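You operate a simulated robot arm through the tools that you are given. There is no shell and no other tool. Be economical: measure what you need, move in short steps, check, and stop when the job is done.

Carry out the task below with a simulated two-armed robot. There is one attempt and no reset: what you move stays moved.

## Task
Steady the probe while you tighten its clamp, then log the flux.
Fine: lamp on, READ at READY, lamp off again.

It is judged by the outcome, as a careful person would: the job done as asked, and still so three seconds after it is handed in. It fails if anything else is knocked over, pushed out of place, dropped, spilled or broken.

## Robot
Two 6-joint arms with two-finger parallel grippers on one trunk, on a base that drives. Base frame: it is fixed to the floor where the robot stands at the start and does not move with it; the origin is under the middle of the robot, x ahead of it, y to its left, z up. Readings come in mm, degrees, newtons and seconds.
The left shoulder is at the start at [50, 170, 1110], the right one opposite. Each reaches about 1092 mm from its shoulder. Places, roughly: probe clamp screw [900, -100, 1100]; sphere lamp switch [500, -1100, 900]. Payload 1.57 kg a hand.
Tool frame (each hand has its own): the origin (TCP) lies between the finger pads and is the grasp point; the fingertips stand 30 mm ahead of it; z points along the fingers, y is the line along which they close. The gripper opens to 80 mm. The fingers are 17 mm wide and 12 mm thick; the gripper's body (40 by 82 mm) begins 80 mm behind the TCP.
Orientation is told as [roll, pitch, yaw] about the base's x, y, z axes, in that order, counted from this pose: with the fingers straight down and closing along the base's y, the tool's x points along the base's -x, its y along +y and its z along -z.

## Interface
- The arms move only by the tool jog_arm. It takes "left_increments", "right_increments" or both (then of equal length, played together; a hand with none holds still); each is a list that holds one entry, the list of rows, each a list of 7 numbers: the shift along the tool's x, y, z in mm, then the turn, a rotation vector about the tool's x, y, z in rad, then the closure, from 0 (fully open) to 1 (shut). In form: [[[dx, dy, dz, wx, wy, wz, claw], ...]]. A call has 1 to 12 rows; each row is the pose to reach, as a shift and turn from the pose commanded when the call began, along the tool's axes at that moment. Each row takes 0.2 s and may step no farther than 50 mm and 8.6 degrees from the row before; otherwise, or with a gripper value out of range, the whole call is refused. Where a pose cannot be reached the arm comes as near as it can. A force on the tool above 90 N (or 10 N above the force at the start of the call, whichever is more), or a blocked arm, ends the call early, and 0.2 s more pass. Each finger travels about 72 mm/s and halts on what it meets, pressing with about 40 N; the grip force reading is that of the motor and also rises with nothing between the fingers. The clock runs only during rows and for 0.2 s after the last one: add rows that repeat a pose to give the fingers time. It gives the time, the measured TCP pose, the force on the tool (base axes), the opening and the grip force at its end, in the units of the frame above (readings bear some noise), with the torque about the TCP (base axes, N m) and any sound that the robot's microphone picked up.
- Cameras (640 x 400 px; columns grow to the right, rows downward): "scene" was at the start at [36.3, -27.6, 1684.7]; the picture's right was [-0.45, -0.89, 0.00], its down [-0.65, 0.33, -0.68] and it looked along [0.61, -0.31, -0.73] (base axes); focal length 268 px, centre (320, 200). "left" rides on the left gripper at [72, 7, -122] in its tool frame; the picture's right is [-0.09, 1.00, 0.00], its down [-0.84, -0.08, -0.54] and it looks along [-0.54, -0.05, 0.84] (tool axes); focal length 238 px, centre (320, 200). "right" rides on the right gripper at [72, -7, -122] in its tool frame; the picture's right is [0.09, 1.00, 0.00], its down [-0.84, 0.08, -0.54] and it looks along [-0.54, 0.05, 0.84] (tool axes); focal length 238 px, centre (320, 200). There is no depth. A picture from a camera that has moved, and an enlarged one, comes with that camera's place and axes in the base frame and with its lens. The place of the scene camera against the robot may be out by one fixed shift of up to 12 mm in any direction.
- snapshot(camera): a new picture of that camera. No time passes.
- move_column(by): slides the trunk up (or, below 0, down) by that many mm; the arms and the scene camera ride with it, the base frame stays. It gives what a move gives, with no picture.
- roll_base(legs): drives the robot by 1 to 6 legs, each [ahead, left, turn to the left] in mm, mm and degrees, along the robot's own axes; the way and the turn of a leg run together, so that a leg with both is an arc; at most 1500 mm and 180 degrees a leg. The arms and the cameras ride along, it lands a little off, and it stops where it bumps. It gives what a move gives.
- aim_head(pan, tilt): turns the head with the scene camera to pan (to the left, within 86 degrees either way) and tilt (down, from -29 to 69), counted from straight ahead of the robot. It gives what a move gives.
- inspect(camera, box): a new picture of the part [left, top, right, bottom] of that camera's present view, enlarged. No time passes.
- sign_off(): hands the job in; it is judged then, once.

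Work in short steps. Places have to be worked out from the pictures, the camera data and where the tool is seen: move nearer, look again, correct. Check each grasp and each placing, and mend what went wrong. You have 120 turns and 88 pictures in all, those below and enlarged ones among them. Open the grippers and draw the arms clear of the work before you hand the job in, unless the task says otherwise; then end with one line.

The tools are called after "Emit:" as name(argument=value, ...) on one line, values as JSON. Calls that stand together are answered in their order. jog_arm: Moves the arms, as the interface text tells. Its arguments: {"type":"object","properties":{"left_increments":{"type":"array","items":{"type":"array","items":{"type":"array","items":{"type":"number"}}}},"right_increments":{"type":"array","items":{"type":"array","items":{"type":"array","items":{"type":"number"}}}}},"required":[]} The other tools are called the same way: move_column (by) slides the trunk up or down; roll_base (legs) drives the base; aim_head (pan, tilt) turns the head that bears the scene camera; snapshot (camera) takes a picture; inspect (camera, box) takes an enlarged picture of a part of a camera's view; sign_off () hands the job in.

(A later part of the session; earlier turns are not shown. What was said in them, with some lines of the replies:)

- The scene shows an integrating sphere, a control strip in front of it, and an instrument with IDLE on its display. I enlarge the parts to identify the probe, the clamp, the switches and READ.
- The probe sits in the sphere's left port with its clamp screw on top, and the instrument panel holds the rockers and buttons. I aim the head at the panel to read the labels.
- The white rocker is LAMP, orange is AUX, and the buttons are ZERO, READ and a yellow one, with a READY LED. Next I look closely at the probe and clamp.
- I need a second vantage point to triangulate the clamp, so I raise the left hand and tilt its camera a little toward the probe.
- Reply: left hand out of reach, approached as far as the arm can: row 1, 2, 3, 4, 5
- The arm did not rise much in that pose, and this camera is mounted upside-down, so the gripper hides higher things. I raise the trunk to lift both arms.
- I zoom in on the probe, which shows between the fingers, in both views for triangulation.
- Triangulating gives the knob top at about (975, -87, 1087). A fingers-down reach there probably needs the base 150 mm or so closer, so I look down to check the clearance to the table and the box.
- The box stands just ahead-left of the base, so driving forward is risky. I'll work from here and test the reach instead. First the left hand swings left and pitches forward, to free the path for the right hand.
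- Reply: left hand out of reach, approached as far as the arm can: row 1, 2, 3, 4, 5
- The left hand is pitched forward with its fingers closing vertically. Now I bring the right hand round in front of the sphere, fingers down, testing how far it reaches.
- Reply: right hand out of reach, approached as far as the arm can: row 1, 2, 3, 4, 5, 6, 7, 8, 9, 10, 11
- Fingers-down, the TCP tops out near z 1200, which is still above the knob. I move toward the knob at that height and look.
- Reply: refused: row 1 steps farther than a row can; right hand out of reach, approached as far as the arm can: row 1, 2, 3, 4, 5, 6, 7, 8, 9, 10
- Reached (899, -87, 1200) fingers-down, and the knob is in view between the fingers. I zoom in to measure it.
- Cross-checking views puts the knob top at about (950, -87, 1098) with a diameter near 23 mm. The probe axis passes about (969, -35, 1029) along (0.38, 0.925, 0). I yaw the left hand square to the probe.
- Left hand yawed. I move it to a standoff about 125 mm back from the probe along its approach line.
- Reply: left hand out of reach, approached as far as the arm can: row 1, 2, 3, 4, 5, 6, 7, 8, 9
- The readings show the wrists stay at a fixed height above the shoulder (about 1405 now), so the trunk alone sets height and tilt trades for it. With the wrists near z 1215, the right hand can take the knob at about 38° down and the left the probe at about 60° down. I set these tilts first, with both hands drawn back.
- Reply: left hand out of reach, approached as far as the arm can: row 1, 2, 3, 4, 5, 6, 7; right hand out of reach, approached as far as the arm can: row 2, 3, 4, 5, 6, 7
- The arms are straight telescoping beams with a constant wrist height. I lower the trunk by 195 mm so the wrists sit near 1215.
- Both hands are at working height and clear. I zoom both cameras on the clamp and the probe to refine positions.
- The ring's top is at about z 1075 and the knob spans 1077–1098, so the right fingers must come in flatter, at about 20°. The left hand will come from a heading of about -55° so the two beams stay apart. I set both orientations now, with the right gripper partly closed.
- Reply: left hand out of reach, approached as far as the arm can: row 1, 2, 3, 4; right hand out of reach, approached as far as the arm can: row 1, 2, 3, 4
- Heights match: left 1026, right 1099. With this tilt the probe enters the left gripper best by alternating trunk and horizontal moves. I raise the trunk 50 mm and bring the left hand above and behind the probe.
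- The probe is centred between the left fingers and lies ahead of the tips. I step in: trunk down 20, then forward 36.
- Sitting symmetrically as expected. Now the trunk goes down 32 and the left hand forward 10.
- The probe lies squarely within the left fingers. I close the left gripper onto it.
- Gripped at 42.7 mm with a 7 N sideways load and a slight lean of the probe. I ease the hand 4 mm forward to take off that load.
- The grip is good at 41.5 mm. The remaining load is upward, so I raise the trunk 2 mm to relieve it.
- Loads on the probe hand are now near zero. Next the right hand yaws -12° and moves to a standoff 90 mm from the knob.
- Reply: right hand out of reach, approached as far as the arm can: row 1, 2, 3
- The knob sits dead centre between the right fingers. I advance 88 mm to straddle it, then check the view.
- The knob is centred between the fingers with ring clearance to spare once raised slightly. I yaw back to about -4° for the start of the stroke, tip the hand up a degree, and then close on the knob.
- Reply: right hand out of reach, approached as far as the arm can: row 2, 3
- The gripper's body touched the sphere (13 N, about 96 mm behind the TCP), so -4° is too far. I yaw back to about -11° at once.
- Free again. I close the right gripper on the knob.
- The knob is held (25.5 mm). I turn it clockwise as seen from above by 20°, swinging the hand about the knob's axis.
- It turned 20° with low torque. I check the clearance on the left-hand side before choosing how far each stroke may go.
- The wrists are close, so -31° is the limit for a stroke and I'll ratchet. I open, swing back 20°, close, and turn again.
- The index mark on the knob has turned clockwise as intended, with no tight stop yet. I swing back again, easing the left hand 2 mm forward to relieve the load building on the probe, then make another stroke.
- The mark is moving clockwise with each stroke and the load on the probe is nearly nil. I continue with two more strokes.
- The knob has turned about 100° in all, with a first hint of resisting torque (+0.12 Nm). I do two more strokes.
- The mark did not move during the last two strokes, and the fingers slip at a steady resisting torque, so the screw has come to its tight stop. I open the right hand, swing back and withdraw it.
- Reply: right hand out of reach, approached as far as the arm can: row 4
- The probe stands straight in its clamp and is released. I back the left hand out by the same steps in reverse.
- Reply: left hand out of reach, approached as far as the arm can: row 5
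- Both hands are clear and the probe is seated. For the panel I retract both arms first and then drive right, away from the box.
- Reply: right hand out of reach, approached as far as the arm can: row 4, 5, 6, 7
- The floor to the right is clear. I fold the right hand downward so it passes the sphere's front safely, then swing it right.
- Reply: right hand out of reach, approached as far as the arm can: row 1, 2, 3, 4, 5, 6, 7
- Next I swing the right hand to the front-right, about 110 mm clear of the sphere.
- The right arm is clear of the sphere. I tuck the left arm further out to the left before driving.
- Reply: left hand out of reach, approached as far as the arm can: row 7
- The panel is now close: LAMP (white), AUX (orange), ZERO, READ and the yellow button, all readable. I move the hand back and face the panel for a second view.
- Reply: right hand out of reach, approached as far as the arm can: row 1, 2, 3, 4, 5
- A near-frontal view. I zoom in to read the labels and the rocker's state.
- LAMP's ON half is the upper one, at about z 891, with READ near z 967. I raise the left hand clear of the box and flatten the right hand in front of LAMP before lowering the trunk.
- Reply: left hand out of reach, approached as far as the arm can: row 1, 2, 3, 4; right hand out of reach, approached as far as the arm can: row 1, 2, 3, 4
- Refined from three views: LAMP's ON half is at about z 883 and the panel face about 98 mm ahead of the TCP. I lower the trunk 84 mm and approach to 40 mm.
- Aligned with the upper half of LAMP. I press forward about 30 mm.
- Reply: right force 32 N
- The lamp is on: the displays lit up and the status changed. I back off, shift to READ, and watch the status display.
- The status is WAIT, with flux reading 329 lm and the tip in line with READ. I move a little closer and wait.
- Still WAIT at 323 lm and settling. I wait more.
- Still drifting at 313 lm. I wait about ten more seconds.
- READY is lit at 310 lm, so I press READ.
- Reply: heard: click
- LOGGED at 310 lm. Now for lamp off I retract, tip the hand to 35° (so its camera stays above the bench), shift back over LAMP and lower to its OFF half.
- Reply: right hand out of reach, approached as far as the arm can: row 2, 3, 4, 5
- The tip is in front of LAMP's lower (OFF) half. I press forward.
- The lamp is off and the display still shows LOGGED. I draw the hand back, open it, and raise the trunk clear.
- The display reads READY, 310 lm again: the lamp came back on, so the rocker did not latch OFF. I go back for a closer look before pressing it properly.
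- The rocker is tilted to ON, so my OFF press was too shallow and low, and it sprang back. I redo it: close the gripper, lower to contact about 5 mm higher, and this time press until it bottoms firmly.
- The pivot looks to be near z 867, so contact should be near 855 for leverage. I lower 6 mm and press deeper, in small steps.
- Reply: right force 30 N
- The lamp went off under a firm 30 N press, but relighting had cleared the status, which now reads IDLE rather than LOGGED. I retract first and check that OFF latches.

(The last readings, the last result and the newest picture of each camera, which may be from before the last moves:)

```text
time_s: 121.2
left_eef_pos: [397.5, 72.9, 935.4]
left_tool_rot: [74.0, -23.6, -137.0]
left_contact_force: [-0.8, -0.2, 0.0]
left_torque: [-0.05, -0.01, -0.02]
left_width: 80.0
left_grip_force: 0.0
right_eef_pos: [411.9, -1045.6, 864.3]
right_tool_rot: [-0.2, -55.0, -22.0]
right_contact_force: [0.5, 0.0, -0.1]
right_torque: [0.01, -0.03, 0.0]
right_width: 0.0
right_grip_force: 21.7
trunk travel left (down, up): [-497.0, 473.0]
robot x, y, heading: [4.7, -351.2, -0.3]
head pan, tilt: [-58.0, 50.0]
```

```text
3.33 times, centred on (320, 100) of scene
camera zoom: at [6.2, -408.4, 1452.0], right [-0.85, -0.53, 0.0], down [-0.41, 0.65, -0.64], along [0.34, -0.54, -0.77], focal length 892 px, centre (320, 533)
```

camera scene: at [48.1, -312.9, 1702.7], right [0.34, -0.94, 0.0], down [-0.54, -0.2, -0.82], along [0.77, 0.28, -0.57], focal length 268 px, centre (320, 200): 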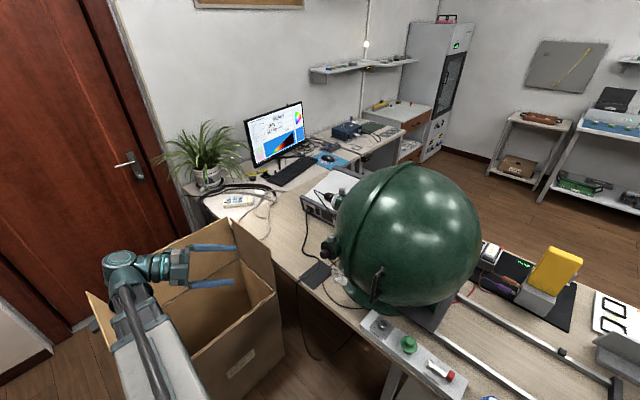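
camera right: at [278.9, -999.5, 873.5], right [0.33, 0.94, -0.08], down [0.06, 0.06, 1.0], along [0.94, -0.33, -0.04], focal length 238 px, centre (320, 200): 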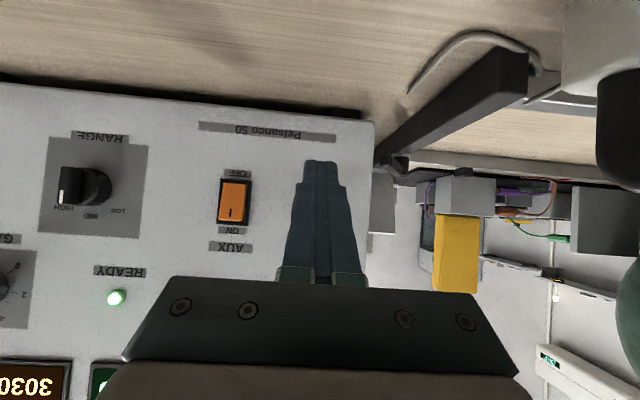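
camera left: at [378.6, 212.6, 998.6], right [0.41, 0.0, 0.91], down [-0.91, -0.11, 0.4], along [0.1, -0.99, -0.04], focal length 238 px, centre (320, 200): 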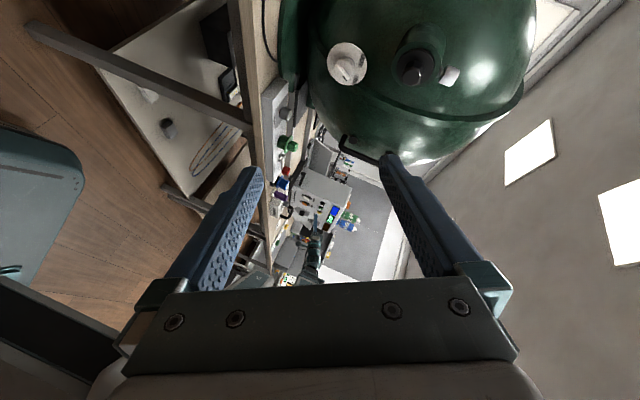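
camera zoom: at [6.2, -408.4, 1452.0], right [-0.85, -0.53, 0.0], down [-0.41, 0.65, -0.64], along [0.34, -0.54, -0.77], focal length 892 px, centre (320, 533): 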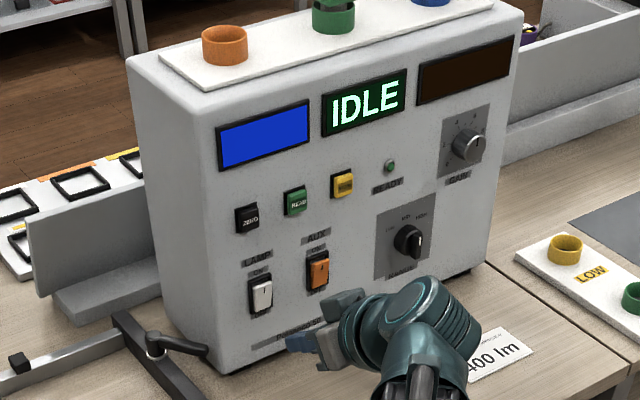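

OFF is latched now. Since the relighting cleared LOGGED, I repeat the sequence properly: raise 30 mm and press LAMP's ON half.

Emit:
move_column(by=30)

Emit:
jog_arm(right_increments=[[[-14, 0, 20, 0, 0, 0, 1], [-26, 0, 37, 0, 0, 0, 1], [-32, 0, 45.7, 0, 0, 0, 1], [-32, 0, 45.7, 0, 0, 0, 1], [-16, 0, 23, 0, 0, 0, 1], [-5, 0, 7, 0, 0, 0, 1], [-5, -25, 7, 0, 0, 0, 1], [-5, -48, 7, 0, 0, 0, 1]]])

Emit:
move_column(by=82)

Emit:
inspect(camera="scene", box=[250, 40, 390, 160])

```text
time_s: 121.9
left_eef_pos: [397.1, 72.9, 966.4]
left_tool_rot: [74.0, -23.7, -136.9]
left_contact_force: [0.7, -0.1, 0.2]
left_torque: [0.0, 0.01, 0.03]
left_width: 79.8
left_grip_force: 0.0
right_eef_pos: [411.9, -1046.5, 895.8]
right_tool_rot: [-0.3, -55.0, -22.0]
right_contact_force: [-0.5, 0.0, 0.5]
right_torque: [-0.02, 0.02, -0.01]
right_width: 0.1
right_grip_force: 21.5
trunk travel left (down, up): [-527.0, 443.0]
robot x, y, heading: [-0.1, -352.0, -0.1]
head pan, tilt: [-58.0, 50.0]
```

```text
time_s: 123.7
left_eef_pos: [398.4, 73.3, 965.9]
left_tool_rot: [74.1, -23.6, -137.0]
left_contact_force: [0.0, 0.3, 0.0]
left_torque: [-0.01, 0.01, -0.02]
left_width: 79.7
left_grip_force: 0.0
right_eef_pos: [400.9, -1093.8, 894.5]
right_tool_rot: [-0.1, -55.1, -22.1]
right_contact_force: [0.5, -0.6, 0.2]
right_torque: [0.01, -0.02, -0.01]
right_width: 0.0
right_grip_force: 21.3
trunk travel left (down, up): [-527.0, 443.0]
robot x, y, heading: [1.9, -353.2, 0.0]
head pan, tilt: [-58.0, 50.0]
```

```text
time_s: 124.9
left_eef_pos: [398.0, 72.4, 1047.8]
left_tool_rot: [74.1, -23.6, -137.0]
left_contact_force: [0.7, 0.7, 0.3]
left_torque: [0.0, 0.0, 0.02]
left_width: 80.0
left_grip_force: 0.1
right_eef_pos: [402.0, -1094.1, 977.5]
right_tool_rot: [-0.2, -55.1, -22.1]
right_contact_force: [-0.3, 0.6, 0.8]
right_torque: [0.01, 0.01, -0.03]
right_width: 0.0
right_grip_force: 21.3
trunk travel left (down, up): [-609.0, 361.0]
robot x, y, heading: [-3.3, -351.6, -0.1]
head pan, tilt: [-58.0, 50.0]
```

```text
3.33 times, centred on (320, 100) of scene
camera zoom: at [6.3, -408.4, 1564.0], right [-0.85, -0.53, 0.0], down [-0.41, 0.65, -0.64], along [0.34, -0.54, -0.77], focal length 892 px, centre (320, 533)
```

zoom: 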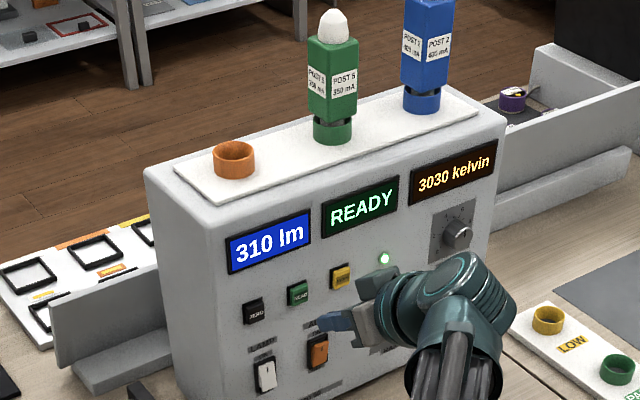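

READY shows again at 310 lm (the lamp is still warm). I press READ.

Emit:
jog_arm(right_increments=[[[-11, 0, 16, 0, 0, 0, 1], [-19, 0, 27, 0, 0, 0, 1], [-23.5, 0, 33.5, 0, 0, 0, 1], [-25.5, 0, 36.4, 0, 0, 0, 1]]])

Emit:
inspect(camera="scene", box=[250, 40, 390, 160])

```text
time_s: 125.9
left_eef_pos: [398.7, 73.2, 1049.2]
left_tool_rot: [74.0, -23.6, -137.1]
left_contact_force: [-0.5, 0.3, 0.1]
left_torque: [0.01, 0.0, -0.01]
left_width: 80.1
left_grip_force: 0.1
right_eef_pos: [442.3, -1111.6, 978.6]
right_tool_rot: [-0.2, -55.0, -22.0]
right_contact_force: [-1.8, 0.8, -0.6]
right_torque: [0.01, 0.06, -0.02]
right_width: 0.0
right_grip_force: 21.6
trunk travel left (down, up): [-609.0, 361.0]
robot x, y, heading: [-2.1, -347.7, 0.1]
head pan, tilt: [-58.0, 50.0]
heard: click
```

```text
3.33 times, centred on (320, 100) of scene
camera zoom: at [6.0, -408.4, 1564.0], right [-0.85, -0.53, 0.0], down [-0.41, 0.65, -0.64], along [0.34, -0.54, -0.77], focal length 892 px, centre (320, 533)
```

zoom: 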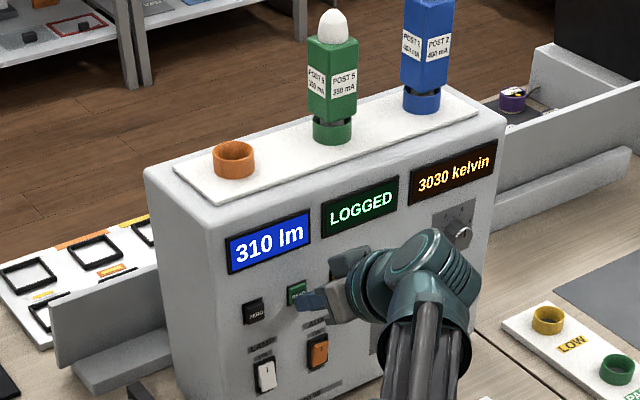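

LOGGED again. I retract, shift back over LAMP's OFF half at the height that latched, and check the position readings.

Emit:
jog_arm(right_increments=[[[15, 0, -22, 0, 0, 0, 1], [31, 0, -44.2, 0, 0, 0, 1], [31, 24, -44.2, 0, 0, 0, 1], [31, 48, -44.2, 0, 0, 0, 1], [31, 48, -44.2, 0, 0, 0, 1]]])

Emit:
move_column(by=-113)

```text
time_s: 127.1
left_eef_pos: [398.2, 71.3, 1047.8]
left_tool_rot: [74.0, -23.7, -137.1]
left_contact_force: [0.1, -0.1, 0.0]
left_torque: [0.02, 0.03, 0.01]
left_width: 80.1
left_grip_force: 0.1
right_eef_pos: [409.6, -1047.0, 976.7]
right_tool_rot: [-0.3, -55.1, -21.9]
right_contact_force: [-0.2, -0.4, -0.1]
right_torque: [0.03, -0.03, -0.02]
right_width: 0.1
right_grip_force: 21.5
trunk travel left (down, up): [-609.0, 361.0]
robot x, y, heading: [1.6, -349.8, -0.1]
head pan, tilt: [-58.0, 50.0]
```

```text
time_s: 128.5
left_eef_pos: [397.5, 73.4, 935.1]
left_tool_rot: [74.0, -23.6, -137.0]
left_contact_force: [0.1, 0.2, 0.2]
left_torque: [-0.03, -0.03, 0.01]
left_width: 80.0
left_grip_force: 0.0
right_eef_pos: [410.6, -1045.1, 864.6]
right_tool_rot: [-0.2, -55.0, -22.0]
right_contact_force: [0.2, 0.4, 0.4]
right_torque: [0.01, 0.03, 0.01]
right_width: 0.0
right_grip_force: 21.6
trunk travel left (down, up): [-496.0, 474.0]
robot x, y, heading: [0.2, -356.3, 0.1]
head pan, tilt: [-58.0, 50.0]
```

In place at (411, -1045, 865). I press OFF firmly to the depth that latched before, then withdraw.

Emit:
jog_arm(right_increments=[[[-15, 0, 22, 0, 0, 0, 1], [-26, 0, 37, 0, 0, 0, 1], [-32, 0, 45.8, 0, 0, 0, 1], [-34.3, 0, 49, 0, 0, 0, 1], [-34.3, 0, 49, 0, 0, 0, 1]]])

Emit:
jog_arm(right_increments=[[[10, 0, -15, 0, 0, 0, 1], [25, 0, -35, 0, 0, 0, 1], [45, 0, -65, 0, 0, 0, 1], [65, 0, -95, 0, 0, 0, 1], [80, 0, -115, 0, 0, 0, 1]]])

Emit:
inspect(camera="scene", box=[250, 40, 390, 160])

```text
time_s: 129.7
left_eef_pos: [396.7, 72.4, 935.1]
left_tool_rot: [74.0, -23.8, -137.0]
left_contact_force: [-0.4, 0.0, -0.8]
left_torque: [-0.04, 0.01, -0.01]
left_width: 79.8
left_grip_force: 0.0
right_eef_pos: [463.4, -1068.2, 862.6]
right_tool_rot: [-0.4, -54.9, -22.0]
right_contact_force: [-13.2, 4.7, -11.9]
right_torque: [0.01, 0.4, -0.24]
right_width: 0.0
right_grip_force: 20.8
trunk travel left (down, up): [-496.0, 474.0]
robot x, y, heading: [1.7, -351.9, 0.0]
head pan, tilt: [-58.0, 50.0]
```

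```text
time_s: 130.9
left_eef_pos: [398.1, 73.8, 934.4]
left_tool_rot: [74.0, -23.7, -137.0]
left_contact_force: [-0.1, 0.1, 0.5]
left_torque: [0.0, 0.03, -0.01]
left_width: 79.9
left_grip_force: 0.0
right_eef_pos: [335.6, -1014.5, 864.6]
right_tool_rot: [-0.2, -55.0, -22.0]
right_contact_force: [1.3, -0.4, -0.4]
right_torque: [0.01, -0.01, 0.02]
right_width: 0.0
right_grip_force: 21.4
trunk travel left (down, up): [-496.0, 474.0]
robot x, y, heading: [-1.2, -357.2, -0.2]
head pan, tilt: [-58.0, 50.0]
```

```text
3.33 times, centred on (320, 100) of scene
camera zoom: at [6.2, -408.3, 1451.0], right [-0.85, -0.53, 0.0], down [-0.41, 0.65, -0.64], along [0.34, -0.54, -0.77], focal length 892 px, centre (320, 533)
```

zoom: 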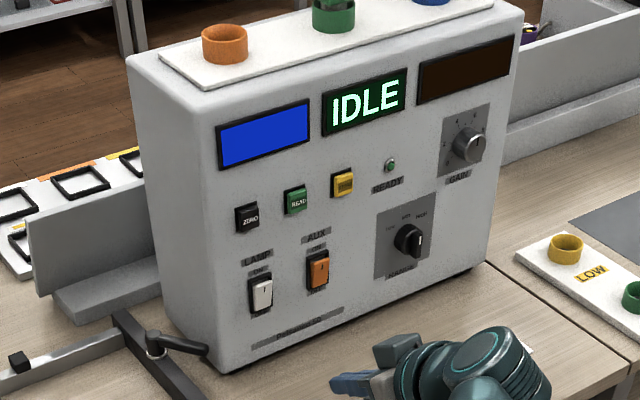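

The lamp is off and latched, and IDLE is just the normal off status after LOGGED times out. I open the right hand, raise the trunk, and check the probe and sphere once more.

Emit:
move_column(by=230)

Emit:
jog_arm(right_increments=[[[0, 0, 0, 0, 0, 0, 0.5], [0, 0, 0, 0, 0, 0, 0], [0, 0, 0, 0, 0, 0, 0], [0, 0, 0, 0, 0, 0, 0], [0, 0, 0, 0, 0, 0, 0], [0, 0, 0, 0, 0, 0, 0]]])

Emit:
snapshot(camera="scene")

Emit:
aim_head(pan=12, tilt=35)

Emit:
inspect(camera="scene", box=[200, 140, 440, 340])

```text
time_s: 133.3
left_eef_pos: [397.6, 72.4, 1164.4]
left_tool_rot: [74.0, -23.6, -137.1]
left_contact_force: [-0.2, -0.8, -0.6]
left_torque: [0.02, 0.02, 0.0]
left_width: 80.0
left_grip_force: 0.0
right_eef_pos: [336.2, -1014.6, 1093.2]
right_tool_rot: [-0.2, -55.0, -21.9]
right_contact_force: [-0.7, 0.1, 0.2]
right_torque: [0.01, 0.02, -0.01]
right_width: 0.3
right_grip_force: 21.0
trunk travel left (down, up): [-726.0, 244.0]
robot x, y, heading: [0.6, -352.1, 0.3]
head pan, tilt: [-58.0, 50.0]
```

```text
time_s: 134.7
left_eef_pos: [398.0, 73.0, 1165.3]
left_tool_rot: [74.0, -23.5, -137.1]
left_contact_force: [-0.2, 0.4, 0.1]
left_torque: [0.0, -0.02, -0.03]
left_width: 80.1
left_grip_force: 0.1
right_eef_pos: [335.0, -1015.5, 1094.0]
right_tool_rot: [-0.2, -55.0, -22.1]
right_contact_force: [-0.9, -0.3, 0.1]
right_torque: [0.04, -0.01, -0.02]
right_width: 80.2
right_grip_force: 0.1
trunk travel left (down, up): [-726.0, 244.0]
robot x, y, heading: [-2.4, -354.7, 0.0]
head pan, tilt: [-58.0, 50.0]
```

```text
8 pictures are left
camera scene: at [6.2, -408.3, 1681.0], right [-0.85, -0.53, 0.0], down [-0.41, 0.65, -0.64], along [0.34, -0.54, -0.77], focal length 268 px, centre (320, 200)
```

scene: 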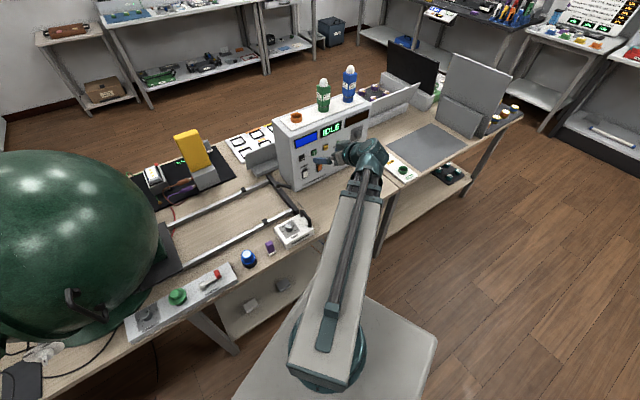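

```text
time_s: 136.2
left_eef_pos: [398.2, 72.9, 1164.4]
left_tool_rot: [74.0, -23.6, -136.9]
left_contact_force: [-0.3, 0.7, 1.0]
left_torque: [-0.01, -0.01, 0.0]
left_width: 80.0
left_grip_force: 0.0
right_eef_pos: [336.2, -1015.1, 1093.5]
right_tool_rot: [-0.2, -55.0, -22.0]
right_contact_force: [-0.3, -0.7, -0.4]
right_torque: [0.02, 0.01, 0.02]
right_width: 79.9
right_grip_force: 0.0
trunk travel left (down, up): [-726.0, 244.0]
robot x, y, heading: [-0.8, -350.6, 0.1]
head pan, tilt: [12.0, 35.0]
```

```text
2.00 times, centred on (320, 240) of scene
camera zoom: at [51.5, -324.8, 1702.7], right [0.21, -0.98, 0.0], down [-0.56, -0.12, -0.82], along [0.8, 0.17, -0.57], focal length 535 px, centre (320, 120)
```

zoom: 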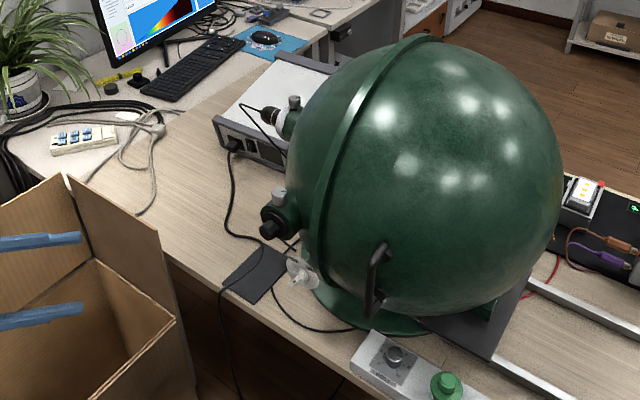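

Everything stands in place: the probe is clamped, the lamp is off, both grippers are open and clear. I hand in the job.

Emit:
sign_off()

```text
The job is handed in.
```

The probe clamp was tightened to its stop with the probe held. The flux was logged at 310 lm with READ pressed at READY, the lamp is off again, and both arms are clear; READ was logged twice, because my first lamp-off press did not latch.
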